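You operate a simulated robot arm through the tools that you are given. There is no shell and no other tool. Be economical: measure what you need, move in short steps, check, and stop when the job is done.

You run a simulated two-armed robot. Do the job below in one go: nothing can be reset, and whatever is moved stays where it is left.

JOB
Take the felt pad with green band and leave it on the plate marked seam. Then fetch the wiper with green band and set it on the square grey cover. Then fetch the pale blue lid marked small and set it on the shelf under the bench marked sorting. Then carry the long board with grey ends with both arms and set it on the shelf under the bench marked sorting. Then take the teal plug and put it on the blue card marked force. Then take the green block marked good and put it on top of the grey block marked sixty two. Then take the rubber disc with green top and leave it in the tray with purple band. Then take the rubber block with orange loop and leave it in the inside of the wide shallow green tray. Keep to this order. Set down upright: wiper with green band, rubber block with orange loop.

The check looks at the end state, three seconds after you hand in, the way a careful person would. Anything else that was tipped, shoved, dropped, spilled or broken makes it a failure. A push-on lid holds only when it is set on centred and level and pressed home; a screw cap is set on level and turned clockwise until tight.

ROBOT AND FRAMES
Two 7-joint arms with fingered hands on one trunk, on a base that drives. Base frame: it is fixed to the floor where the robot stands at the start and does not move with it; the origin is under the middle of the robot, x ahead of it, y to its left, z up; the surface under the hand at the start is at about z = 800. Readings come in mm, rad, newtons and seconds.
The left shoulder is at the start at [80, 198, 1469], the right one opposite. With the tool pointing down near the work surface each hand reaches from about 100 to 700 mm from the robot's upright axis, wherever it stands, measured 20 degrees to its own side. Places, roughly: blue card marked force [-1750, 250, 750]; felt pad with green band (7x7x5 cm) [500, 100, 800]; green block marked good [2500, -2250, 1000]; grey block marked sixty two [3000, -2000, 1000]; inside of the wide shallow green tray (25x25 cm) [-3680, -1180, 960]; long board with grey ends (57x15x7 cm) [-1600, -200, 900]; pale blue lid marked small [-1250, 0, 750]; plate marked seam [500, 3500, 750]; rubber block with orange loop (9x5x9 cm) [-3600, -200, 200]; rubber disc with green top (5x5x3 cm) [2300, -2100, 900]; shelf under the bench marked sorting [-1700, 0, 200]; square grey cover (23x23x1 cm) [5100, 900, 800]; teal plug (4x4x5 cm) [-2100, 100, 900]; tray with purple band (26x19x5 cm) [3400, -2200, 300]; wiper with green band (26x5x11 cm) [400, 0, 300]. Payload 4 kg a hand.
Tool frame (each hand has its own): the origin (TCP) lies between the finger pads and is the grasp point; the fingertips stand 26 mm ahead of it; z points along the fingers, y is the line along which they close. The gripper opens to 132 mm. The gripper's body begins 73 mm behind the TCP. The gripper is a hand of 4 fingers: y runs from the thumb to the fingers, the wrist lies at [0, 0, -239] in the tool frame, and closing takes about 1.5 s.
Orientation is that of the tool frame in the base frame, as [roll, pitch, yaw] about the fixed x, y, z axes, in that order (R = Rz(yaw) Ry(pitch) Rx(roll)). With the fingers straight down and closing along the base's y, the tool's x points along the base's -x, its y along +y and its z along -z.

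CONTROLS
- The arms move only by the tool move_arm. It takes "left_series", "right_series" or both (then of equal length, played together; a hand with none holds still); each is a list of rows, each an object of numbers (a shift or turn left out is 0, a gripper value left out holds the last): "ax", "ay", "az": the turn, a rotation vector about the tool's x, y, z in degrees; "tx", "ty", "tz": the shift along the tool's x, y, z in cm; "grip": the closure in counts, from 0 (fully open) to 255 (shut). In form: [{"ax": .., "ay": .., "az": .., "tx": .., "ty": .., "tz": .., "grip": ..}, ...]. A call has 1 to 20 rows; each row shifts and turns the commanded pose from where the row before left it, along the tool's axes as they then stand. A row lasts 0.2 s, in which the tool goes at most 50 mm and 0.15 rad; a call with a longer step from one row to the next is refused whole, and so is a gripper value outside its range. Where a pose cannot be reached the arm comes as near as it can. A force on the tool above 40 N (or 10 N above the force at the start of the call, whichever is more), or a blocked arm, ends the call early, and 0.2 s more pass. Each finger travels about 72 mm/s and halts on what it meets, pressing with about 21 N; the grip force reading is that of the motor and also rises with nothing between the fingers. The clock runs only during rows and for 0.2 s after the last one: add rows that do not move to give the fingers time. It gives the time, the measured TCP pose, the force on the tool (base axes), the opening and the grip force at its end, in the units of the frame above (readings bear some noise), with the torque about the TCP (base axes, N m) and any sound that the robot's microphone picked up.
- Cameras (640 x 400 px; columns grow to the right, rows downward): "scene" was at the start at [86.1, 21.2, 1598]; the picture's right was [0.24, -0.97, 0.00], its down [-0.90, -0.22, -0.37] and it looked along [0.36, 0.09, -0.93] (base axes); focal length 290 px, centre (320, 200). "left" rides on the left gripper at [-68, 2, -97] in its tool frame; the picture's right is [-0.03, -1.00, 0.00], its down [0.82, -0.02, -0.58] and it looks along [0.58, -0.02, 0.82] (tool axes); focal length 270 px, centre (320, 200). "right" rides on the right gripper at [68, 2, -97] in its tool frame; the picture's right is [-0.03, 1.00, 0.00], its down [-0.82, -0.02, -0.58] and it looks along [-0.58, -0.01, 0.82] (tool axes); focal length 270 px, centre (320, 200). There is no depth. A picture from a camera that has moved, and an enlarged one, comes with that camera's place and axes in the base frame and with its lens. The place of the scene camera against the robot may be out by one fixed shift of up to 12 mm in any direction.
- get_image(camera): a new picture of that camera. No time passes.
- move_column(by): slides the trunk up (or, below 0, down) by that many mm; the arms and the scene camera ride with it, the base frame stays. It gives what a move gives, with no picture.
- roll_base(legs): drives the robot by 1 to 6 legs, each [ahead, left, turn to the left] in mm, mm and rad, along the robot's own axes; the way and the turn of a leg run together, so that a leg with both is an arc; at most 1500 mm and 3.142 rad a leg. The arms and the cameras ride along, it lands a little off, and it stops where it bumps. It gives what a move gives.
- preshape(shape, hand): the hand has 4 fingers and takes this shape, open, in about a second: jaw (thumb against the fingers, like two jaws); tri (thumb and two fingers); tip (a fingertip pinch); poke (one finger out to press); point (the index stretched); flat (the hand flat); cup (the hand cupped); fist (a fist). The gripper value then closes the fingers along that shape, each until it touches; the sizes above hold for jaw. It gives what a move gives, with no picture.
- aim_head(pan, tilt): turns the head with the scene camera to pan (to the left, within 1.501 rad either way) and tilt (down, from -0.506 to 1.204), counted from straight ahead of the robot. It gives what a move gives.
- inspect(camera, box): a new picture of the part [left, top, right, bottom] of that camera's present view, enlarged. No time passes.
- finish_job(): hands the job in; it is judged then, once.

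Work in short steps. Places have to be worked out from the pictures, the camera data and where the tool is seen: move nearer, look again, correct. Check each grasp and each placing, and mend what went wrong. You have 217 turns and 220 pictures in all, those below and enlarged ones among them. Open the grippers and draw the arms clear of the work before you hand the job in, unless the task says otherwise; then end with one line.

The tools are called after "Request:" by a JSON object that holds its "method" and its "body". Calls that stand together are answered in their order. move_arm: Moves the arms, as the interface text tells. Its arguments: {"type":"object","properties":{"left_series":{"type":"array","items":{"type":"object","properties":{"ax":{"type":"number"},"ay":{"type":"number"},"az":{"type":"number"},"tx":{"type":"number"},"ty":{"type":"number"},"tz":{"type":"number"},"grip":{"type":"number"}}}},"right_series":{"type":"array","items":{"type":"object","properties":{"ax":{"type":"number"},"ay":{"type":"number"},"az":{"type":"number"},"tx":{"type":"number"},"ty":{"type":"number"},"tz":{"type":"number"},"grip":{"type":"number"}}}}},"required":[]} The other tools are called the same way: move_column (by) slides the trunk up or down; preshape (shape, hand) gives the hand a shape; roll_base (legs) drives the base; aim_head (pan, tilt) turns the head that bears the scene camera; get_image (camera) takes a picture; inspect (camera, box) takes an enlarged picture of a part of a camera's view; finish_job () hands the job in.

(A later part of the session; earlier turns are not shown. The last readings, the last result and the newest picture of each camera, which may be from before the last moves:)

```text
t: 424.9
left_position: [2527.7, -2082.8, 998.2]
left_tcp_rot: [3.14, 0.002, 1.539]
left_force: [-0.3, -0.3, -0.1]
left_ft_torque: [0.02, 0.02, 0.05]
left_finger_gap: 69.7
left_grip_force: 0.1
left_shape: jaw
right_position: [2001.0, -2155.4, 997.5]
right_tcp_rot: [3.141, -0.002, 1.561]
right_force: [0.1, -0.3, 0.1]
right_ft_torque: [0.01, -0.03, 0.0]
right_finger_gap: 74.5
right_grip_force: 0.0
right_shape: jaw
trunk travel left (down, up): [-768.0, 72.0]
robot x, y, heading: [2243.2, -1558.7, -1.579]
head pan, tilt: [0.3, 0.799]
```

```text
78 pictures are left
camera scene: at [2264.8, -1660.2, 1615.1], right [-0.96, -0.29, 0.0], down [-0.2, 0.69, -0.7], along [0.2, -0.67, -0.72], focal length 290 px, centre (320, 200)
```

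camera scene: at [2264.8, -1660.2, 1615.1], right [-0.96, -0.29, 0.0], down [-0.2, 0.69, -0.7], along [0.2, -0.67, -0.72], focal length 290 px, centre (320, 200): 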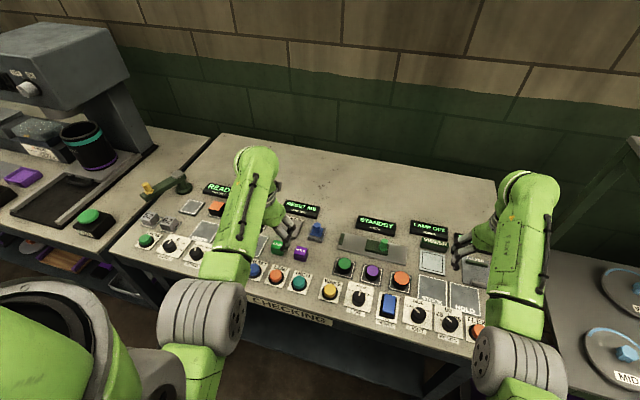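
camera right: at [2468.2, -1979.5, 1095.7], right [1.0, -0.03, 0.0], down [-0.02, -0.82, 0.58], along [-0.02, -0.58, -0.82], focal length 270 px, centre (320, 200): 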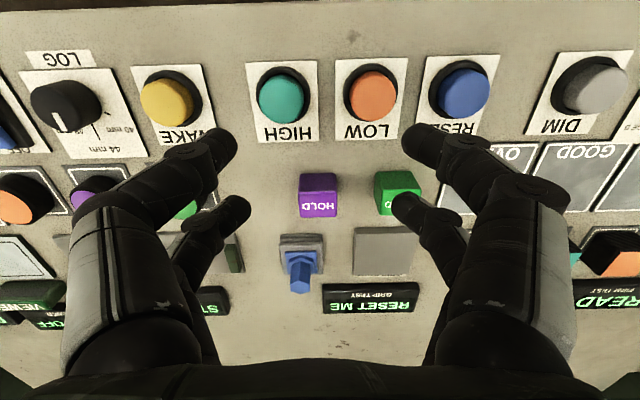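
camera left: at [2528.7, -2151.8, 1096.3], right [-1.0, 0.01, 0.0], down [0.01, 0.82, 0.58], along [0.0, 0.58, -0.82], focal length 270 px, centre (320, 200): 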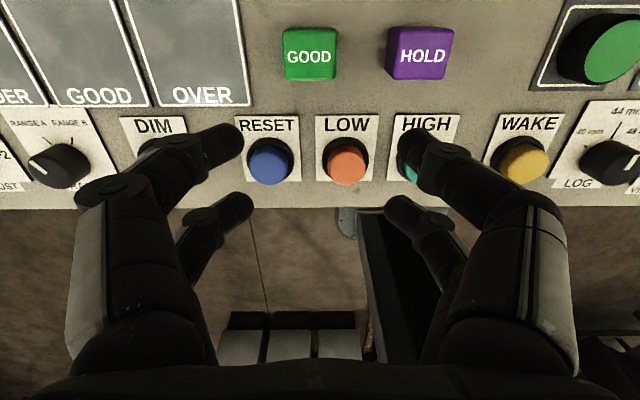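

GOOD block at ≈(2537,−2128), top ≈872. Align the front finger pair on it and descend part-way.

Request:
{"method": "move_arm", "body": {"left_series": [{"tx": -2.9, "ty": 0.9, "grip": 145}, {"tz": 4}, {"tz": 4}, {}]}}

Request:
{"method": "get_image", "body": {"camera": "left"}}

```text
t: 425.9
left_position: [2535.2, -2113.8, 920.3]
left_tcp_rot: [3.14, 0.005, 1.541]
left_force: [0.0, 0.3, -0.3]
left_ft_torque: [0.02, 0.02, 0.02]
left_finger_gap: 57.3
left_grip_force: 0.0
left_shape: jaw
right_position: [2001.3, -2155.5, 997.6]
right_tcp_rot: [3.141, -0.003, 1.56]
right_force: [-0.2, -0.2, -0.4]
right_ft_torque: [0.02, -0.01, -0.03]
right_finger_gap: 74.8
right_grip_force: 0.1
right_shape: jaw
trunk travel left (down, up): [-768.0, 72.0]
robot x, y, heading: [2241.9, -1558.9, -1.578]
head pan, tilt: [0.3, 0.799]
```

```text
77 pictures are left
camera left: at [2533.9, -2181.4, 1016.9], right [-1.0, 0.01, 0.0], down [0.0, 0.82, 0.58], along [0.0, 0.58, -0.82], focal length 270 px, centre (320, 200)
```

left: 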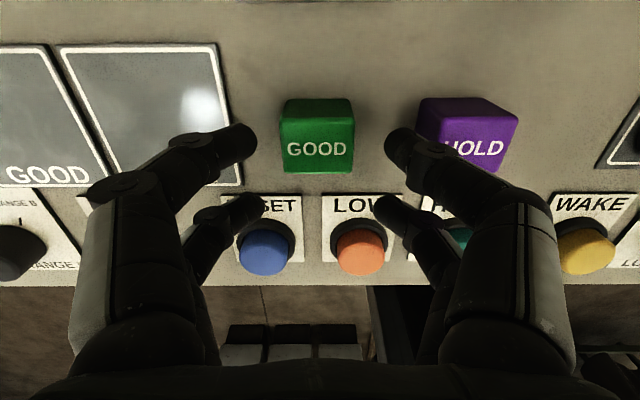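

Block at (2536,−2118). Shift back 9 mm, descend and close.

Request:
{"method": "move_arm", "body": {"left_series": [{"tx": 0.9}, {"tz": 2}, {"tz": 2}, {}, {"grip": 255}, {}, {}, {}, {}]}}

Request:
{"method": "get_image", "body": {"camera": "left"}}

```text
t: 427.7
left_position: [2534.3, -2109.8, 885.6]
left_tcp_rot: [3.14, 0.02, 1.538]
left_force: [-4.3, 5.7, 19.9]
left_ft_torque: [-0.15, 0.52, -0.22]
left_finger_gap: 29.4
left_grip_force: 20.7
left_shape: jaw
right_position: [1999.7, -2153.6, 998.5]
right_tcp_rot: [3.137, -0.001, 1.56]
right_force: [0.1, -0.6, 0.3]
right_ft_torque: [-0.01, 0.05, 0.01]
right_finger_gap: 74.7
right_grip_force: 0.1
right_shape: jaw
trunk travel left (down, up): [-768.0, 72.0]
robot x, y, heading: [2238.0, -1559.7, -1.581]
head pan, tilt: [0.3, 0.799]
stopped in row 9 (left hand): the force on the tool passed its limit at 40 N (the readings are from after the stop); the commanded pose is now the measured one
```

```text
76 pictures are left
camera left: at [2533.4, -2175.3, 983.7], right [-1.0, 0.01, 0.0], down [0.01, 0.83, 0.56], along [0.01, 0.56, -0.83], focal length 270 px, centre (320, 200)
```

left: 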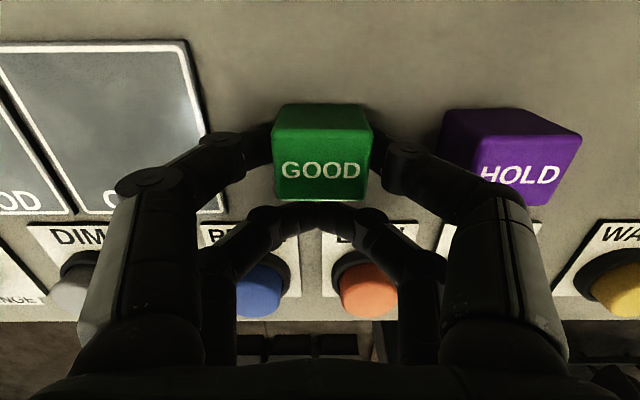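

Gripped; fingertips press the bench lightly. Lift 10 cm and check.

Request:
{"method": "move_arm", "body": {"left_series": [{"tz": -1.5}, {"tz": -3}, {"tz": -3}, {"tz": -3}, {}]}}

Request:
{"method": "get_image", "body": {"camera": "left"}}

```text
t: 428.9
left_position: [2535.3, -2107.6, 987.3]
left_tcp_rot: [-3.14, 0.009, 1.538]
left_force: [0.3, 0.1, -0.8]
left_ft_torque: [0.0, -0.03, 0.02]
left_finger_gap: 27.9
left_grip_force: 20.7
left_shape: jaw
right_position: [2001.5, -2155.0, 997.8]
right_tcp_rot: [3.141, -0.001, 1.56]
right_force: [-0.4, 0.9, -0.3]
right_ft_torque: [-0.03, -0.01, 0.01]
right_finger_gap: 74.4
right_grip_force: 0.0
right_shape: jaw
trunk travel left (down, up): [-768.0, 72.0]
robot x, y, heading: [2242.9, -1559.8, -1.58]
head pan, tilt: [0.3, 0.799]
```

```text
75 pictures are left
camera left: at [2534.2, -2174.9, 1085.3], right [-1.0, 0.01, 0.0], down [0.0, 0.82, 0.57], along [0.0, 0.57, -0.82], focal length 270 px, centre (320, 200)
```

left: 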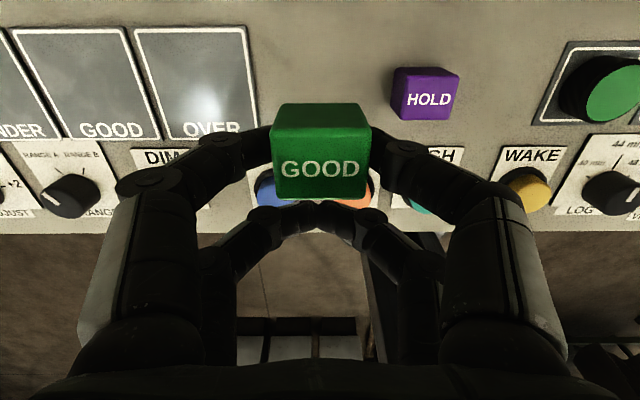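

Held. Slide the base 380 mm left to the “62” block.

Request:
{"method": "roll_base", "body": {"legs": [[0, 378, 0.009]]}}

Request:
{"method": "get_image", "body": {"camera": "left"}}

Request:
{"method": "get_image", "body": {"camera": "scene"}}

```text
t: 431.4
left_position: [2920.4, -2107.8, 987.9]
left_tcp_rot: [3.138, 0.012, 1.546]
left_force: [-0.4, -0.4, -0.2]
left_ft_torque: [0.0, -0.03, 0.01]
left_finger_gap: 27.6
left_grip_force: 20.8
left_shape: jaw
right_position: [2386.6, -2158.5, 997.6]
right_tcp_rot: [3.138, -0.001, 1.569]
right_force: [-0.3, 0.4, -0.3]
right_ft_torque: [0.0, 0.0, 0.03]
right_finger_gap: 74.8
right_grip_force: 0.0
right_shape: jaw
trunk travel left (down, up): [-768.0, 72.0]
robot x, y, heading: [2627.6, -1562.3, -1.574]
head pan, tilt: [0.3, 0.799]
```

```text
74 pictures are left
camera left: at [2919.9, -2174.6, 1085.9], right [-1.0, 0.0, 0.0], down [0.0, 0.82, 0.57], along [0.0, 0.57, -0.82], focal length 270 px, centre (320, 200)
```

left: 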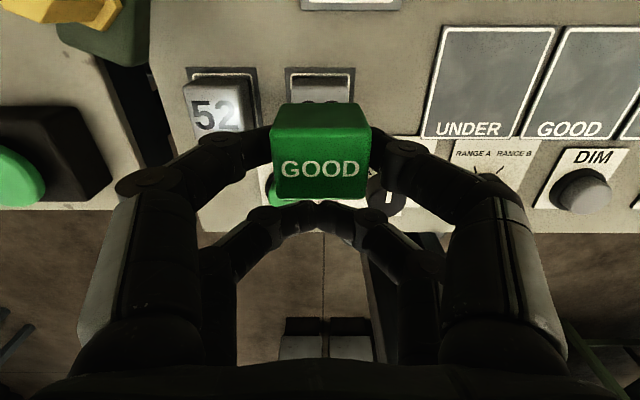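

```text
73 pictures are left
camera scene: at [2646.1, -1661.9, 1615.2], right [-0.96, -0.29, 0.0], down [-0.21, 0.69, -0.7], along [0.21, -0.67, -0.72], focal length 290 px, centre (320, 200)
```

scene: 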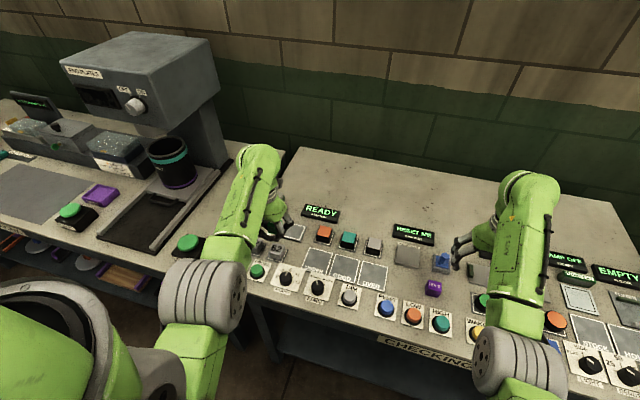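

To see the “62” block clearly, shift the hand 90 mm to the right temporarily.

Request:
{"method": "move_arm", "body": {"left_series": [{"ty": -4.5}, {"ty": -4.5}, {}]}}

Request:
{"method": "get_image", "body": {"camera": "left"}}

Request:
{"method": "inspect", "body": {"camera": "scene", "box": [220, 190, 360, 290]}}

```text
t: 432.2
left_position: [2833.9, -2106.2, 989.0]
left_tcp_rot: [3.14, 0.012, 1.546]
left_force: [0.5, -0.2, -0.4]
left_ft_torque: [0.04, 0.0, 0.0]
left_finger_gap: 27.8
left_grip_force: 21.0
left_shape: jaw
right_position: [2389.6, -2157.7, 997.1]
right_tcp_rot: [3.14, -0.001, 1.567]
right_force: [-0.6, 0.6, -0.4]
right_ft_torque: [0.01, 0.01, 0.01]
right_finger_gap: 74.9
right_grip_force: 0.0
right_shape: jaw
trunk travel left (down, up): [-768.0, 72.0]
robot x, y, heading: [2626.0, -1560.5, -1.572]
head pan, tilt: [0.3, 0.799]
```

```text
72 pictures are left
camera left: at [2833.8, -2173.1, 1086.2], right [-1.0, 0.0, 0.0], down [0.0, 0.82, 0.57], along [0.0, 0.57, -0.82], focal length 270 px, centre (320, 200)
```

left: 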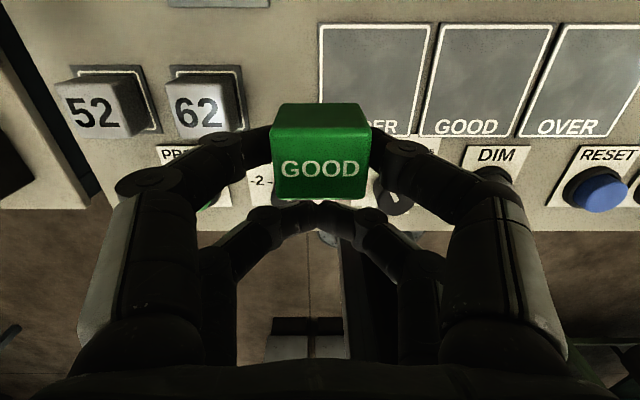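

```text
4.00 times, centred on (290, 240) of scene
camera zoom: at [2651.0, -1662.2, 1615.1], right [-0.96, -0.29, 0.0], down [-0.21, 0.69, -0.7], along [0.2, -0.67, -0.72], focal length 1160 px, centre (440, 40)
```

zoom: 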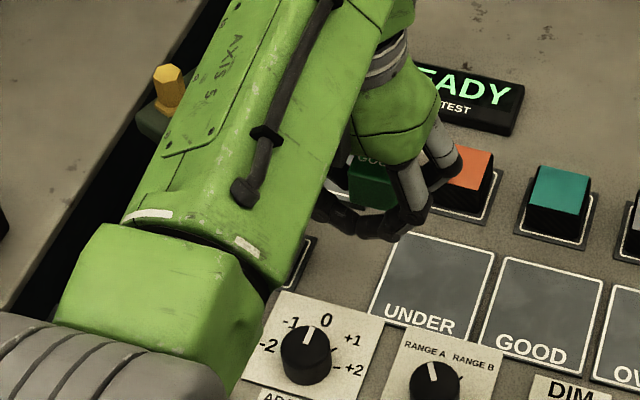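

“62” centre ≈(2920,−2115), top ≈895; held block is 18 mm ahead of TCP. Move over it and lower.

Request:
{"method": "move_arm", "body": {"left_series": [{"ty": 4.3, "tx": 0.5}, {"ty": 4.3, "tx": 0.4}, {"tz": 2}, {"tz": 1.5}, {}]}}

Request:
{"method": "get_image", "body": {"camera": "left"}}

Request:
{"method": "inspect", "body": {"camera": "scene", "box": [220, 190, 360, 290]}}

```text
t: 433.4
left_position: [2920.2, -2100.3, 952.5]
left_tcp_rot: [-3.141, 0.013, 1.548]
left_force: [-0.4, 0.2, -1.1]
left_ft_torque: [0.02, -0.02, 0.02]
left_finger_gap: 27.6
left_grip_force: 21.1
left_shape: jaw
right_position: [2389.4, -2159.4, 998.6]
right_tcp_rot: [3.14, -0.003, 1.567]
right_force: [-0.3, 0.4, 0.1]
right_ft_torque: [0.01, 0.01, 0.03]
right_finger_gap: 74.5
right_grip_force: 0.1
right_shape: jaw
trunk travel left (down, up): [-768.0, 72.0]
robot x, y, heading: [2628.0, -1560.2, -1.572]
head pan, tilt: [0.3, 0.799]
```

```text
70 pictures are left
camera left: at [2918.8, -2167.8, 1050.3], right [-1.0, 0.0, 0.0], down [0.0, 0.82, 0.57], along [0.0, 0.57, -0.82], focal length 270 px, centre (320, 200)
```

left: 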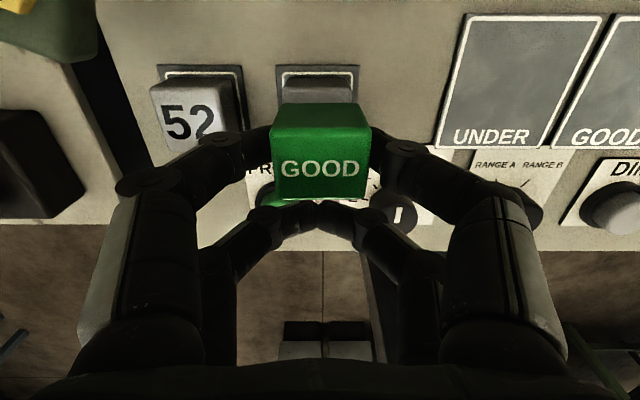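

```text
4.00 times, centred on (290, 240) of scene
camera zoom: at [2650.2, -1661.8, 1615.1], right [-0.96, -0.29, 0.0], down [-0.21, 0.69, -0.7], along [0.2, -0.67, -0.72], focal length 1160 px, centre (440, 40)
```

zoom: 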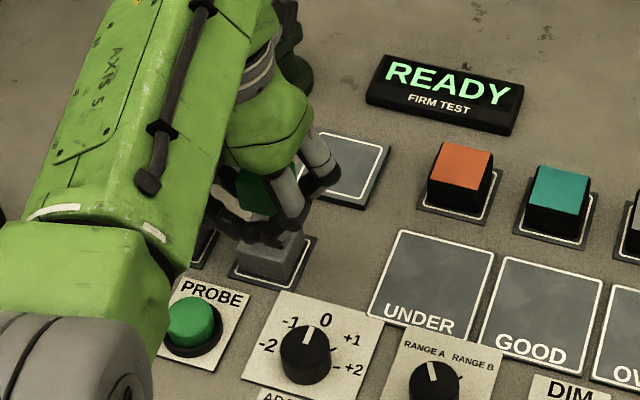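

Aligned. Lower in small steps to contact.

Request:
{"method": "move_arm", "body": {"left_series": [{"tz": 1.3, "tx": 0.3}, {}, {"tz": 0.3}, {}, {"tz": 0.3}, {}, {"tz": 0.3}, {}]}}

```text
t: 435.2
left_position: [2918.9, -2096.8, 931.1]
left_tcp_rot: [3.139, 0.011, 1.547]
left_force: [-0.5, -0.3, 0.1]
left_ft_torque: [-0.02, 0.02, 0.01]
left_finger_gap: 27.4
left_grip_force: 21.6
left_shape: jaw
right_position: [2387.7, -2157.7, 998.0]
right_tcp_rot: [3.14, -0.001, 1.568]
right_force: [0.8, -0.1, 0.3]
right_ft_torque: [0.02, 0.0, 0.02]
right_finger_gap: 74.5
right_grip_force: 0.1
right_shape: jaw
trunk travel left (down, up): [-768.0, 72.0]
robot x, y, heading: [2625.3, -1563.2, -1.572]
head pan, tilt: [0.3, 0.799]
```

Request:
{"method": "move_arm", "body": {"left_series": [{"tz": 0.2}, {}, {"tz": 0.2}, {}, {"tz": 0.2}, {}]}}

Request:
{"method": "inspect", "body": {"camera": "scene", "box": [240, 200, 340, 280]}}

```text
t: 436.6
left_position: [2919.1, -2095.0, 924.0]
left_tcp_rot: [3.141, 0.011, 1.546]
left_force: [0.8, 0.5, 0.4]
left_ft_torque: [0.04, 0.02, 0.02]
left_finger_gap: 27.5
left_grip_force: 20.7
left_shape: jaw
right_position: [2388.4, -2159.2, 998.1]
right_tcp_rot: [3.14, -0.002, 1.568]
right_force: [0.3, -0.8, -1.0]
right_ft_torque: [-0.02, 0.01, 0.03]
right_finger_gap: 74.3
right_grip_force: 0.1
right_shape: jaw
trunk travel left (down, up): [-768.0, 72.0]
robot x, y, heading: [2624.0, -1558.2, -1.576]
head pan, tilt: [0.3, 0.799]
```

```text
5.00 times, centred on (290, 240) of scene
camera zoom: at [2649.5, -1661.9, 1615.1], right [-0.96, -0.29, 0.0], down [-0.21, 0.69, -0.7], along [0.21, -0.67, -0.72], focal length 1450 px, centre (470, 0)
```

zoom: 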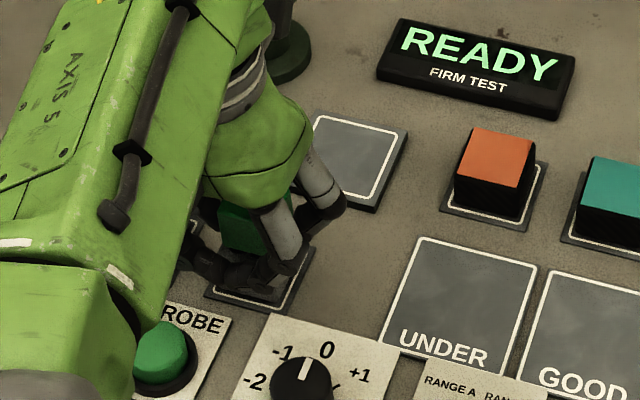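

Request:
{"method": "move_arm", "body": {"left_series": [{"tz": 0.2}, {}, {"tz": 0.2}, {}, {"tz": 0.2}, {}]}}

Request:
{"method": "get_image", "body": {"camera": "left"}}

```text
t: 438.0
left_position: [2916.9, -2096.4, 917.7]
left_tcp_rot: [3.14, 0.013, 1.547]
left_force: [-0.1, 0.4, 0.1]
left_ft_torque: [-0.02, 0.0, 0.01]
left_finger_gap: 27.6
left_grip_force: 21.0
left_shape: jaw
right_position: [2388.3, -2159.3, 999.5]
right_tcp_rot: [3.14, -0.003, 1.567]
right_force: [-0.2, 0.7, 0.1]
right_ft_torque: [0.0, -0.01, -0.03]
right_finger_gap: 74.7
right_grip_force: 0.2
right_shape: jaw
trunk travel left (down, up): [-768.0, 72.0]
robot x, y, heading: [2624.9, -1563.0, -1.57]
head pan, tilt: [0.3, 0.799]
```

```text
67 pictures are left
camera left: at [2917.8, -2163.4, 1015.8], right [-1.0, 0.0, 0.0], down [0.0, 0.82, 0.57], along [0.0, 0.57, -0.82], focal length 270 px, centre (320, 200)
```

left: 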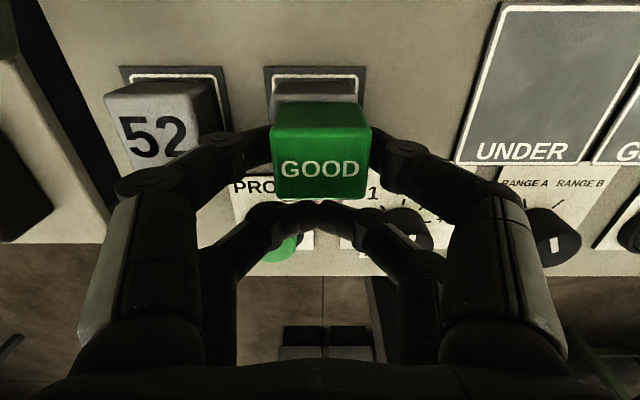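

By size comparison about 8 mm remains. Continue.

Request:
{"method": "move_arm", "body": {"left_series": [{"tz": 0.25, "ty": 0.2}, {}, {"tz": 0.25}, {}, {"tz": 0.2}, {}, {"tz": 0.2}, {}]}}

```text
t: 439.8
left_position: [2919.0, -2096.3, 914.9]
left_tcp_rot: [3.135, 0.024, 1.545]
left_force: [-0.1, -4.9, 37.5]
left_ft_torque: [-0.74, -0.19, -0.12]
left_finger_gap: 29.1
left_grip_force: 21.1
left_shape: jaw
right_position: [2386.1, -2156.2, 999.8]
right_tcp_rot: [3.138, 0.002, 1.568]
right_force: [0.2, -0.5, 0.6]
right_ft_torque: [0.01, 0.02, 0.0]
right_finger_gap: 74.5
right_grip_force: 0.1
right_shape: jaw
trunk travel left (down, up): [-768.0, 72.0]
robot x, y, heading: [2622.1, -1557.9, -1.574]
head pan, tilt: [0.3, 0.799]
```

Contact. Ease pressure, open modestly, and lift.

Request:
{"method": "move_arm", "body": {"left_series": [{"tz": -0.5}, {}, {"grip": 200}, {}, {"grip": 165}, {}, {}, {"tz": -2}, {"tz": -3}, {"tz": -4}, {}]}}

Request:
{"method": "get_image", "body": {"camera": "left"}}

```text
t: 442.2
left_position: [2918.3, -2093.8, 1001.0]
left_tcp_rot: [3.141, 0.009, 1.544]
left_force: [0.3, 0.4, 0.1]
left_ft_torque: [0.01, -0.02, 0.02]
left_finger_gap: 46.3
left_grip_force: 0.0
left_shape: jaw
right_position: [2389.5, -2159.0, 998.6]
right_tcp_rot: [3.14, -0.003, 1.568]
right_force: [-0.1, 0.5, 0.2]
right_ft_torque: [0.0, -0.02, -0.02]
right_finger_gap: 74.9
right_grip_force: 0.0
right_shape: jaw
trunk travel left (down, up): [-768.0, 72.0]
robot x, y, heading: [2623.7, -1563.9, -1.572]
head pan, tilt: [0.3, 0.799]
```

```text
66 pictures are left
camera left: at [2918.4, -2161.2, 1098.7], right [-1.0, 0.0, 0.0], down [0.0, 0.82, 0.57], along [0.0, 0.57, -0.82], focal length 270 px, centre (320, 200)
```

left: 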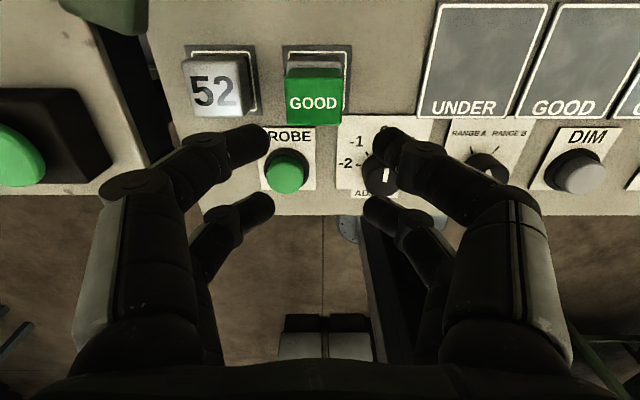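

Request:
{"method": "inspect", "body": {"camera": "left", "box": [170, 30, 370, 150]}}

```text
3.20 times, centred on (270, 90) of left
camera zoom: at [2918.4, -2161.2, 1098.7], right [-1.0, 0.0, 0.0], down [0.0, 0.82, 0.57], along [0.0, 0.57, -0.82], focal length 865 px, centre (480, 552)
```

zoom: 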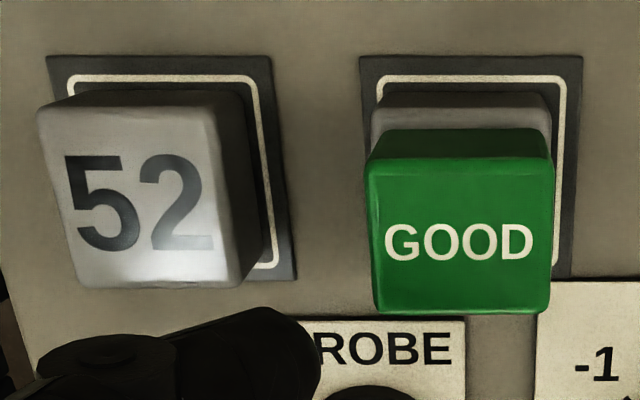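

GOOD is stacked on 62. Next the green-topped rubber disc ≈(2326,−2110): shift base so the right hand's front pair is over it.

Request:
{"method": "roll_base", "body": {"legs": [[-70, -60, 0]]}}

Request:
{"method": "get_image", "body": {"camera": "right"}}

```text
t: 443.3
left_position: [2863.7, -2030.1, 997.6]
left_tcp_rot: [-3.137, 0.006, 1.55]
left_force: [0.5, -0.9, 0.0]
left_ft_torque: [0.04, 0.03, 0.0]
left_finger_gap: 46.1
left_grip_force: 0.0
left_shape: jaw
right_position: [2335.2, -2093.6, 996.0]
right_tcp_rot: [-3.141, -0.006, 1.57]
right_force: [0.1, -0.4, -0.4]
right_ft_torque: [0.03, 0.03, 0.03]
right_finger_gap: 74.6
right_grip_force: 0.1
right_shape: jaw
trunk travel left (down, up): [-768.0, 72.0]
robot x, y, heading: [2566.7, -1493.9, -1.571]
head pan, tilt: [0.3, 0.799]
```

```text
64 pictures are left
camera right: at [2337.9, -2027.0, 1093.9], right [1.0, -0.03, 0.0], down [-0.02, -0.82, 0.57], along [-0.02, -0.57, -0.82], focal length 270 px, centre (320, 200)
```

right: 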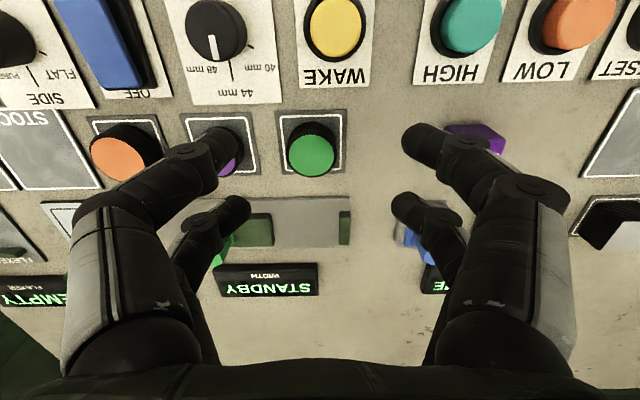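

Disc top at (2326,−2127), with a purple disc 73 mm to its side. Narrow the opening to ~58 mm, align the front pair, and descend part-way.

Request:
{"method": "move_arm", "body": {"right_series": [{"ty": -0.9, "tx": -0.8, "grip": 142}, {"tz": 3}, {"tz": 3}, {}]}}

Request:
{"method": "get_image", "body": {"camera": "right"}}

```text
t: 444.3
left_position: [2859.2, -2023.5, 1002.2]
left_tcp_rot: [3.14, 0.014, 1.549]
left_force: [-0.2, -0.4, 0.1]
left_ft_torque: [-0.03, -0.01, -0.02]
left_finger_gap: 46.5
left_grip_force: 0.2
left_shape: jaw
right_position: [2322.0, -2097.3, 938.2]
right_tcp_rot: [3.138, 0.001, 1.569]
right_force: [0.0, -0.7, -0.2]
right_ft_torque: [-0.04, -0.02, 0.02]
right_finger_gap: 58.8
right_grip_force: 0.0
right_shape: jaw
trunk travel left (down, up): [-768.0, 72.0]
robot x, y, heading: [2569.7, -1488.8, -1.573]
head pan, tilt: [0.3, 0.799]
```

```text
63 pictures are left
camera right: at [2324.1, -2028.2, 1035.9], right [1.0, -0.03, 0.0], down [-0.02, -0.82, 0.58], along [-0.01, -0.58, -0.82], focal length 270 px, centre (320, 200)
```

right: 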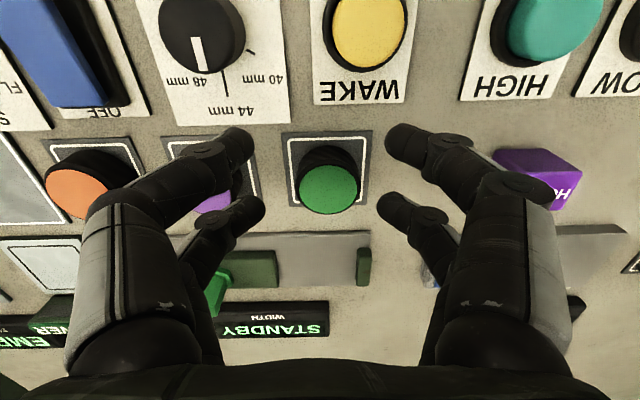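

Request:
{"method": "move_arm", "body": {"right_series": [{"ty": 0.55, "tx": -0.5}, {"tz": 2}, {"tz": 1.5}, {}]}}

Request:
{"method": "get_image", "body": {"camera": "right"}}

```text
t: 445.3
left_position: [2861.2, -2025.1, 1000.3]
left_tcp_rot: [-3.141, 0.012, 1.547]
left_force: [-0.2, -0.9, -0.1]
left_ft_torque: [0.0, -0.04, -0.02]
left_finger_gap: 46.5
left_grip_force: 0.0
left_shape: jaw
right_position: [2328.6, -2102.7, 903.6]
right_tcp_rot: [3.14, -0.003, 1.568]
right_force: [0.5, -0.3, 0.7]
right_ft_torque: [0.02, 0.02, 0.01]
right_finger_gap: 59.2
right_grip_force: 0.1
right_shape: jaw
trunk travel left (down, up): [-768.0, 72.0]
robot x, y, heading: [2566.7, -1492.0, -1.574]
head pan, tilt: [0.3, 0.799]
```

```text
62 pictures are left
camera right: at [2331.3, -2034.5, 1001.0], right [1.0, -0.03, 0.0], down [-0.02, -0.82, 0.58], along [-0.01, -0.58, -0.82], focal length 270 px, centre (320, 200)
```

right: 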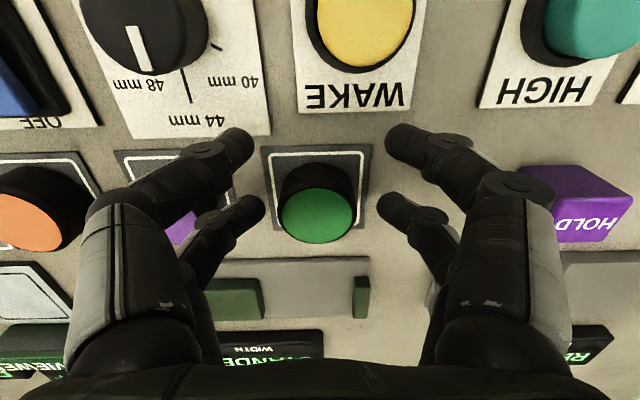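

Well aligned. Descend 16 mm and close.

Request:
{"method": "move_arm", "body": {"right_series": [{"tz": 1.5}, {}, {"grip": 255}, {}, {}, {}, {}, {}]}}

Request:
{"method": "get_image", "body": {"camera": "right"}}

```text
t: 447.1
left_position: [2860.7, -2023.1, 1001.0]
left_tcp_rot: [3.14, 0.012, 1.548]
left_force: [0.1, 0.3, -0.6]
left_ft_torque: [-0.01, 0.0, -0.04]
left_finger_gap: 46.2
left_grip_force: 0.0
left_shape: jaw
right_position: [2328.3, -2101.4, 889.7]
right_tcp_rot: [3.139, -0.002, 1.568]
right_force: [0.3, 1.3, 3.1]
right_ft_torque: [-0.09, 0.05, -0.05]
right_finger_gap: 27.3
right_grip_force: 20.9
right_shape: jaw
trunk travel left (down, up): [-768.0, 72.0]
robot x, y, heading: [2564.8, -1496.1, -1.574]
head pan, tilt: [0.3, 0.799]
```

```text
61 pictures are left
camera right: at [2330.7, -2033.9, 986.8], right [1.0, -0.03, 0.0], down [-0.02, -0.82, 0.58], along [-0.01, -0.58, -0.82], focal length 270 px, centre (320, 200)
```

right: 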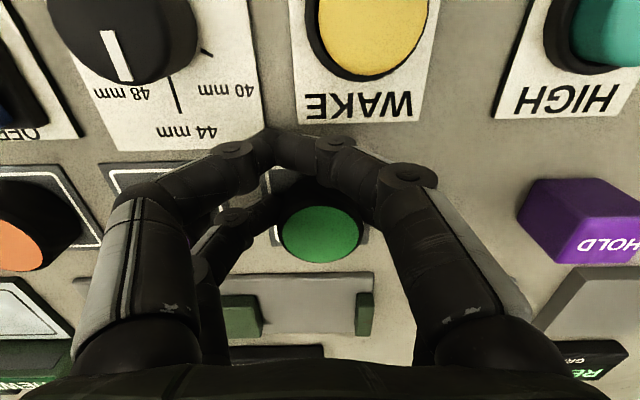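

Request:
{"method": "move_arm", "body": {"right_series": [{"tz": -1}, {"tz": -2}, {"tz": -3}, {"tz": -3}, {}]}}

Request:
{"method": "get_image", "body": {"camera": "right"}}

```text
t: 448.3
left_position: [2860.5, -2024.6, 1001.1]
left_tcp_rot: [3.141, 0.01, 1.547]
left_force: [0.4, 0.1, -0.1]
left_ft_torque: [0.0, 0.01, 0.0]
left_finger_gap: 46.4
left_grip_force: 0.2
left_shape: jaw
right_position: [2327.1, -2100.7, 976.2]
right_tcp_rot: [3.139, -0.002, 1.569]
right_force: [-0.2, -0.1, -1.2]
right_ft_torque: [0.02, 0.0, 0.02]
right_finger_gap: 27.0
right_grip_force: 20.7
right_shape: jaw
trunk travel left (down, up): [-768.0, 72.0]
robot x, y, heading: [2568.4, -1492.1, -1.574]
head pan, tilt: [0.3, 0.799]
```

```text
60 pictures are left
camera right: at [2329.6, -2031.8, 1074.6], right [1.0, -0.03, 0.0], down [-0.02, -0.82, 0.58], along [-0.01, -0.58, -0.82], focal length 270 px, centre (320, 200)
```

right: 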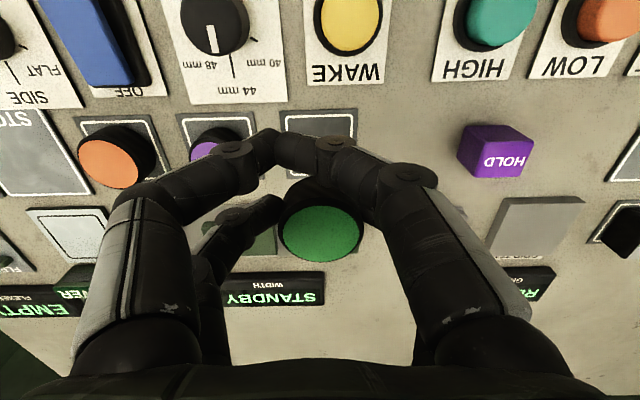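

Disc is held. Back off and slide left to face the bench with the purple-band tray on its lower shelf.

Request:
{"method": "roll_base", "body": {"legs": [[-330, 0, 0], [0, 1070, 0]]}}

Request:
{"method": "move_column", "body": {"by": -400}}

Request:
{"method": "aim_head", "body": {"pan": -0.1, "tilt": 0.6}}

Request:
{"method": "get_image", "body": {"camera": "scene"}}

```text
t: 455.5
left_position: [3933.6, -1662.5, 1000.8]
left_tcp_rot: [3.14, 0.01, 1.589]
left_force: [-0.7, 0.5, 0.2]
left_ft_torque: [-0.01, 0.01, 0.0]
left_finger_gap: 46.5
left_grip_force: 0.0
left_shape: jaw
right_position: [3402.8, -1759.3, 975.7]
right_tcp_rot: [3.139, -0.004, 1.607]
right_force: [-0.6, 0.8, 0.2]
right_ft_torque: [0.03, -0.03, -0.05]
right_finger_gap: 26.7
right_grip_force: 21.1
right_shape: jaw
trunk travel left (down, up): [-768.0, 72.0]
robot x, y, heading: [3617.6, -1143.7, -1.53]
head pan, tilt: [0.3, 0.799]
```

```text
t: 459.3
left_position: [3935.0, -1661.9, 602.0]
left_tcp_rot: [3.141, 0.01, 1.585]
left_force: [0.7, 0.3, -0.9]
left_ft_torque: [0.01, 0.01, 0.05]
left_finger_gap: 46.4
left_grip_force: 0.1
left_shape: jaw
right_position: [3405.4, -1758.7, 576.7]
right_tcp_rot: [3.139, -0.001, 1.608]
right_force: [0.1, -0.1, -0.4]
right_ft_torque: [0.04, 0.0, 0.0]
right_finger_gap: 27.1
right_grip_force: 21.4
right_shape: jaw
trunk travel left (down, up): [-368.0, 472.0]
robot x, y, heading: [3622.0, -1141.1, -1.532]
head pan, tilt: [0.3, 0.799]
```

```text
t: 460.2
left_position: [3933.7, -1662.0, 600.8]
left_tcp_rot: [3.139, 0.012, 1.587]
left_force: [-1.0, 1.3, 0.0]
left_ft_torque: [0.01, -0.01, -0.01]
left_finger_gap: 46.1
left_grip_force: 0.0
left_shape: jaw
right_position: [3403.8, -1759.5, 576.7]
right_tcp_rot: [3.14, -0.002, 1.608]
right_force: [0.2, -0.4, -0.6]
right_ft_torque: [-0.02, 0.02, -0.04]
right_finger_gap: 26.7
right_grip_force: 21.5
right_shape: jaw
trunk travel left (down, up): [-368.0, 472.0]
robot x, y, heading: [3625.8, -1144.9, -1.53]
head pan, tilt: [-0.099, 0.6]
```

```text
59 pictures are left
camera scene: at [3617.1, -1253.7, 1231.9], right [-1.0, 0.06, 0.0], down [0.03, 0.56, -0.82], along [-0.05, -0.82, -0.57], focal length 290 px, centre (320, 200)
```

scene: 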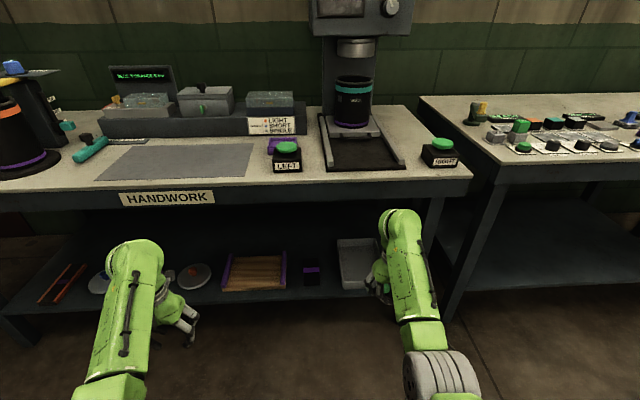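

Request:
{"method": "inspect", "body": {"camera": "scene", "box": [160, 190, 420, 330]}}

```text
2.46 times, centred on (290, 260) of scene
camera zoom: at [3617.1, -1253.7, 1231.9], right [-1.0, 0.06, 0.0], down [0.03, 0.56, -0.82], along [-0.05, -0.82, -0.57], focal length 714 px, centre (394, 52)
```

zoom: 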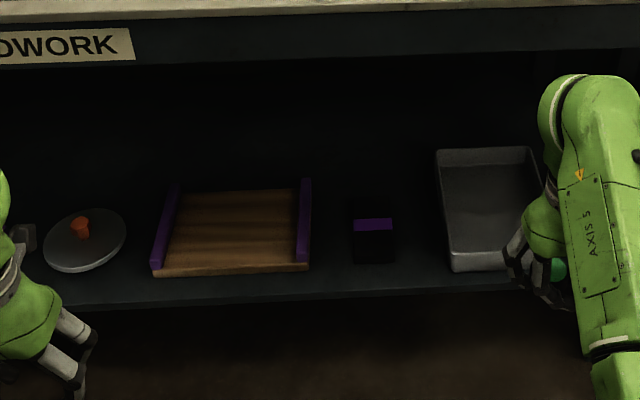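

The grey tray at x≈3390, y≈−2130 must be the purple-band tray (it is the only tray there). First tuck the left hand back and lower.

Request:
{"method": "move_arm", "body": {"left_series": [{"tz": 4}, {"tz": 4}, {"tx": 2.5, "tz": 1}, {"tx": 4}, {"tx": 4}, {"tx": 4}, {"tx": 4}, {}]}}

Request:
{"method": "roll_base", "body": {"legs": [[0, 0, -0.041]]}}

Request:
{"method": "move_column", "body": {"by": -150}}

Request:
{"method": "get_image", "body": {"camera": "right"}}

Request:
{"method": "get_image", "body": {"camera": "scene"}}

```text
t: 461.8
left_position: [3967.0, -1596.1, 592.0]
left_tcp_rot: [3.059, 0.241, 1.555]
left_force: [0.7, 0.6, 0.4]
left_ft_torque: [0.0, 0.06, 0.03]
left_finger_gap: 46.5
left_grip_force: 0.1
left_shape: jaw
right_position: [3409.4, -1762.7, 573.9]
right_tcp_rot: [-3.131, -0.012, 1.608]
right_force: [0.1, -0.5, -0.5]
right_ft_torque: [0.0, 0.03, -0.02]
right_finger_gap: 27.0
right_grip_force: 21.2
right_shape: jaw
trunk travel left (down, up): [-368.0, 472.0]
robot x, y, heading: [3622.4, -1143.8, -1.532]
head pan, tilt: [-0.099, 0.6]
stopped in row 7 (left hand): the arm was blocked; the commanded pose is now the measured one
```

```text
t: 462.6
left_position: [3947.0, -1609.1, 589.8]
left_tcp_rot: [3.06, 0.24, 1.514]
left_force: [-0.6, -0.3, 0.5]
left_ft_torque: [0.01, 0.01, 0.01]
left_finger_gap: 46.5
left_grip_force: 0.0
left_shape: jaw
right_position: [3385.2, -1753.9, 572.7]
right_tcp_rot: [-3.132, -0.012, 1.568]
right_force: [-0.3, 1.0, -1.5]
right_ft_torque: [-0.04, -0.01, 0.0]
right_finger_gap: 26.9
right_grip_force: 20.8
right_shape: jaw
trunk travel left (down, up): [-368.0, 472.0]
robot x, y, heading: [3620.3, -1143.8, -1.571]
head pan, tilt: [-0.099, 0.6]
```

```text
t: 464.3
left_position: [3944.4, -1610.0, 440.0]
left_tcp_rot: [3.051, 0.233, 1.513]
left_force: [-0.1, 0.1, 0.6]
left_ft_torque: [-0.01, 0.0, -0.01]
left_finger_gap: 46.4
left_grip_force: 0.0
left_shape: jaw
right_position: [3380.8, -1755.2, 417.1]
right_tcp_rot: [-3.14, -0.019, 1.568]
right_force: [0.2, 0.2, 0.3]
right_ft_torque: [0.0, -0.01, 0.0]
right_finger_gap: 26.7
right_grip_force: 20.9
right_shape: jaw
trunk travel left (down, up): [-218.0, 622.0]
robot x, y, heading: [3620.2, -1144.3, -1.576]
head pan, tilt: [-0.099, 0.6]
```

```text
57 pictures are left
camera right: at [3383.9, -1687.9, 515.2], right [1.0, -0.03, 0.0], down [-0.02, -0.83, 0.56], along [-0.02, -0.56, -0.83], focal length 270 px, centre (320, 200)
```

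right: 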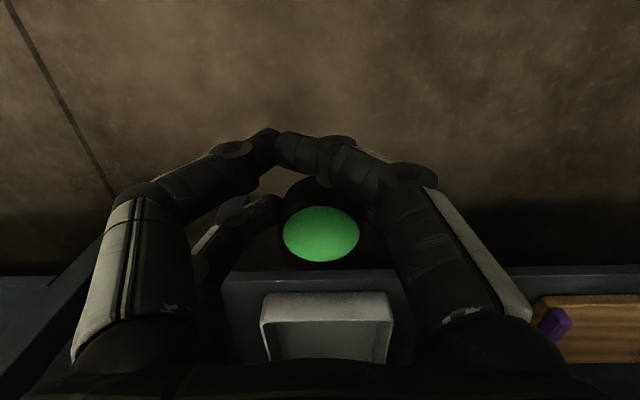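

```text
56 pictures are left
camera scene: at [3614.9, -1269.7, 1078.8], right [-0.99, 0.1, 0.0], down [0.06, 0.58, -0.82], along [-0.09, -0.81, -0.58], focal length 290 px, centre (320, 200)
```

scene: 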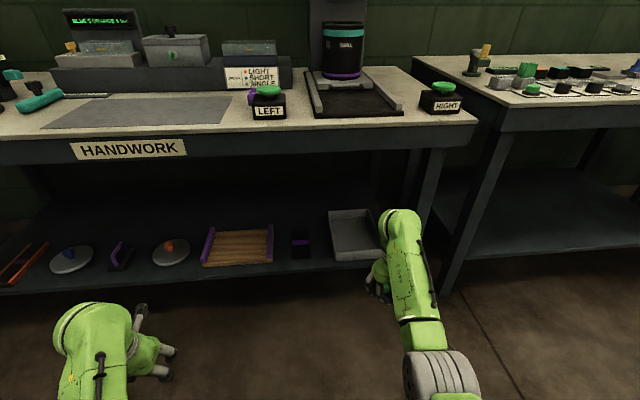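

Shelf z≈296, tray y −1975…−2230, x≈3390, rim ≈345. Tilt the right hand 20° forward and drive in 270 mm.

Request:
{"method": "move_arm", "body": {"right_series": [{"ay": -6.7}, {"ay": -6.7}, {"ay": -6.7, "ty": 0.8}, {}]}}

Request:
{"method": "roll_base", "body": {"legs": [[270, 0, 0.004]]}}

Request:
{"method": "aim_head", "body": {"pan": -0.3, "tilt": 0.75}}

Request:
{"method": "get_image", "body": {"camera": "right"}}

Request:
{"method": "get_image", "body": {"camera": "scene"}}

```text
t: 465.3
left_position: [3943.6, -1609.6, 440.5]
left_tcp_rot: [3.052, 0.236, 1.513]
left_force: [0.8, -0.5, 0.2]
left_ft_torque: [-0.01, -0.02, 0.01]
left_finger_gap: 46.5
left_grip_force: 0.1
left_shape: jaw
right_position: [3388.1, -1754.8, 416.0]
right_tcp_rot: [-3.14, 0.334, 1.566]
right_force: [-1.0, 0.1, -0.5]
right_ft_torque: [0.01, -0.02, 0.01]
right_finger_gap: 26.8
right_grip_force: 20.6
right_shape: jaw
trunk travel left (down, up): [-218.0, 622.0]
robot x, y, heading: [3620.5, -1145.0, -1.572]
head pan, tilt: [-0.099, 0.6]
```

```text
t: 467.2
left_position: [3937.5, -1879.1, 442.7]
left_tcp_rot: [3.052, 0.238, 1.501]
left_force: [-0.1, 0.4, 0.7]
left_ft_torque: [-0.01, -0.04, 0.0]
left_finger_gap: 46.3
left_grip_force: 0.0
left_shape: jaw
right_position: [3380.4, -2020.1, 418.4]
right_tcp_rot: [-3.139, 0.332, 1.555]
right_force: [0.3, 0.1, 0.0]
right_ft_torque: [0.04, 0.01, -0.02]
right_finger_gap: 27.0
right_grip_force: 20.9
right_shape: jaw
trunk travel left (down, up): [-218.0, 622.0]
robot x, y, heading: [3615.8, -1408.6, -1.583]
head pan, tilt: [-0.099, 0.6]
```

```text
t: 467.9
left_position: [3938.5, -1881.2, 443.7]
left_tcp_rot: [3.049, 0.239, 1.503]
left_force: [-0.7, -0.2, -0.5]
left_ft_torque: [0.0, -0.02, -0.01]
left_finger_gap: 46.6
left_grip_force: 0.0
left_shape: jaw
right_position: [3380.0, -2020.0, 419.1]
right_tcp_rot: [-3.14, 0.334, 1.557]
right_force: [0.0, 0.4, 0.0]
right_ft_torque: [-0.03, 0.01, 0.0]
right_finger_gap: 26.8
right_grip_force: 20.5
right_shape: jaw
trunk travel left (down, up): [-218.0, 622.0]
robot x, y, heading: [3622.3, -1410.9, -1.584]
head pan, tilt: [-0.3, 0.75]
```

```text
55 pictures are left
camera right: at [3384.8, -1923.1, 488.2], right [1.0, -0.04, 0.01], down [-0.03, -0.58, 0.81], along [-0.03, -0.81, -0.58], focal length 270 px, centre (320, 200)
```

right: 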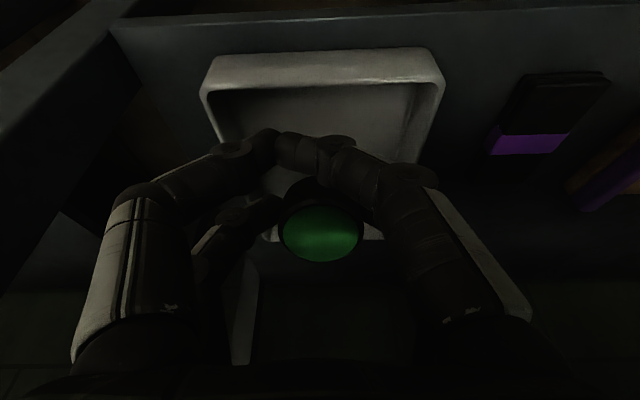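

```text
54 pictures are left
camera scene: at [3596.4, -1526.3, 1067.6], right [-0.95, 0.31, 0.01], down [0.21, 0.66, -0.72], along [-0.23, -0.69, -0.69], focal length 290 px, centre (320, 200)
```

scene: 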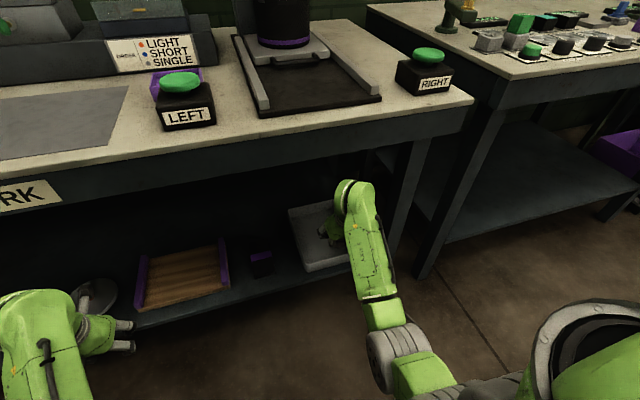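

Request:
{"method": "inspect", "body": {"camera": "scene", "box": [240, 180, 400, 290]}}

Request:
{"method": "inspect", "body": {"camera": "right", "box": [160, 10, 480, 270]}}

```text
3.64 times, centred on (320, 235) of scene
camera zoom: at [3596.4, -1526.3, 1067.6], right [-0.95, 0.31, 0.01], down [0.21, 0.66, -0.72], along [-0.23, -0.69, -0.69], focal length 1054 px, centre (320, 73)
```

zoom: 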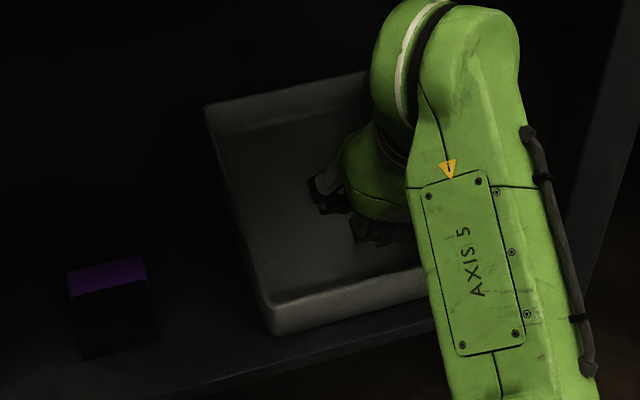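

```text
1.54 times, centred on (320, 140) of right
camera zoom: at [3384.8, -1923.1, 488.2], right [1.0, -0.04, 0.01], down [-0.03, -0.58, 0.81], along [-0.03, -0.81, -0.58], focal length 416 px, centre (320, 292)
```

zoom: 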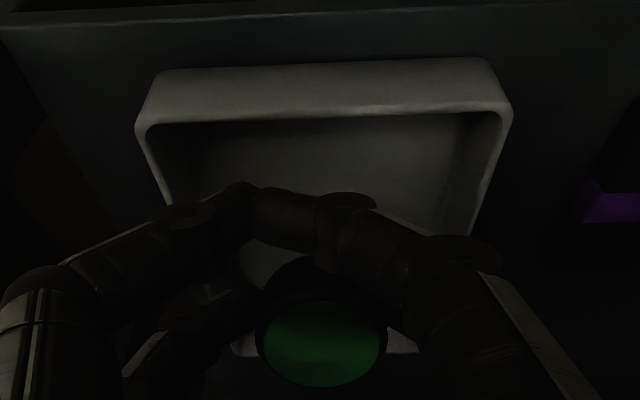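

The tray is at the listed x, so this is it. Move 50 mm deeper to clear the near wall, then lower into it.

Request:
{"method": "move_arm", "body": {"right_series": [{"tx": -2.4, "tz": 0.8}, {"tx": -2.4, "tz": 0.8}, {"tx": 0.65, "tz": 1.9}, {"tx": 0.65, "tz": 1.9}, {}]}}

Request:
{"method": "get_image", "body": {"camera": "right"}}

Request:
{"method": "inspect", "body": {"camera": "scene", "box": [240, 150, 420, 290]}}

```text
t: 469.1
left_position: [3937.8, -1880.5, 442.1]
left_tcp_rot: [3.05, 0.238, 1.503]
left_force: [-0.3, -0.1, 0.0]
left_ft_torque: [0.0, -0.02, -0.02]
left_finger_gap: 46.5
left_grip_force: 0.1
left_shape: jaw
right_position: [3379.1, -2070.2, 377.9]
right_tcp_rot: [-3.14, 0.333, 1.555]
right_force: [0.2, -0.2, -1.1]
right_ft_torque: [0.03, 0.0, 0.0]
right_finger_gap: 26.8
right_grip_force: 21.3
right_shape: jaw
trunk travel left (down, up): [-218.0, 622.0]
robot x, y, heading: [3618.8, -1407.3, -1.585]
head pan, tilt: [-0.3, 0.75]
```

```text
51 pictures are left
camera right: at [3384.1, -1972.6, 448.0], right [1.0, -0.04, 0.01], down [-0.03, -0.58, 0.81], along [-0.03, -0.81, -0.58], focal length 270 px, centre (320, 200)
```

right: 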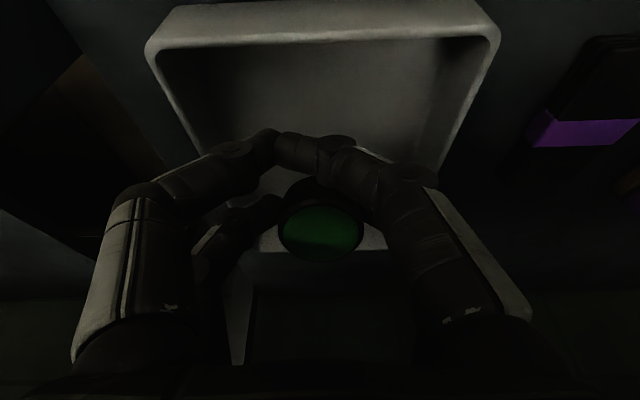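

```text
2.86 times, centred on (330, 220) of scene
camera zoom: at [3596.5, -1526.4, 1067.5], right [-0.95, 0.31, 0.01], down [0.21, 0.66, -0.72], along [-0.23, -0.69, -0.69], focal length 828 px, centre (291, 143)
```

zoom: 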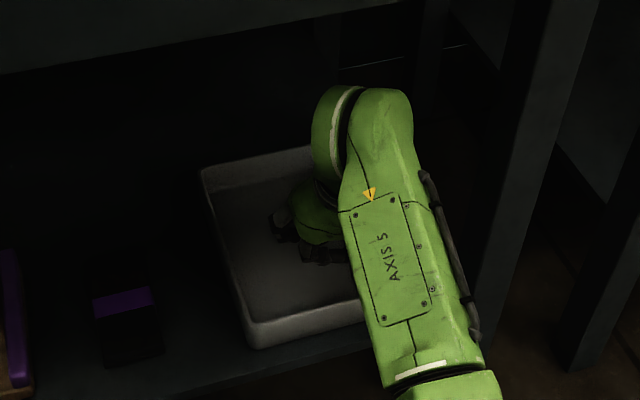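

Hand is inside the tray outline. Lower in steps to the floor.

Request:
{"method": "move_arm", "body": {"right_series": [{"tx": 0.5, "tz": 1.4}, {"tx": 0.33, "tz": 0.95}, {}, {"tx": 0.13, "tz": 0.38}, {}, {"tx": 0.13, "tz": 0.38}, {}, {"tx": 0.13, "tz": 0.38}, {}]}}

```text
t: 471.1
left_position: [3938.2, -1880.5, 442.2]
left_tcp_rot: [3.051, 0.237, 1.501]
left_force: [0.0, 0.1, -0.4]
left_ft_torque: [0.0, 0.0, 0.04]
left_finger_gap: 46.4
left_grip_force: 0.0
left_shape: jaw
right_position: [3380.5, -2069.8, 341.5]
right_tcp_rot: [-3.139, 0.334, 1.558]
right_force: [0.5, -0.1, -0.3]
right_ft_torque: [0.0, 0.02, 0.01]
right_finger_gap: 26.6
right_grip_force: 20.7
right_shape: jaw
trunk travel left (down, up): [-218.0, 622.0]
robot x, y, heading: [3621.4, -1409.7, -1.583]
head pan, tilt: [-0.3, 0.75]
```

Request:
{"method": "move_arm", "body": {"right_series": [{"tx": 0.13, "tz": 0.38}, {}, {"tx": 0.13, "tz": 0.38}, {}, {"tx": 0.13, "tz": 0.38}, {}, {"tx": 0.13, "tz": 0.38}, {}, {"tx": 0.13, "tz": 0.38}, {}]}}

```text
t: 473.4
left_position: [3938.3, -1881.2, 442.0]
left_tcp_rot: [3.05, 0.235, 1.502]
left_force: [0.2, 0.2, -0.2]
left_ft_torque: [0.01, 0.01, 0.05]
left_finger_gap: 46.7
left_grip_force: 0.1
left_shape: jaw
right_position: [3379.4, -2069.3, 322.5]
right_tcp_rot: [-3.142, 0.334, 1.556]
right_force: [-0.2, 0.4, -1.1]
right_ft_torque: [0.0, -0.02, -0.01]
right_finger_gap: 26.8
right_grip_force: 20.9
right_shape: jaw
trunk travel left (down, up): [-218.0, 622.0]
robot x, y, heading: [3617.8, -1414.0, -1.585]
head pan, tilt: [-0.3, 0.75]
```

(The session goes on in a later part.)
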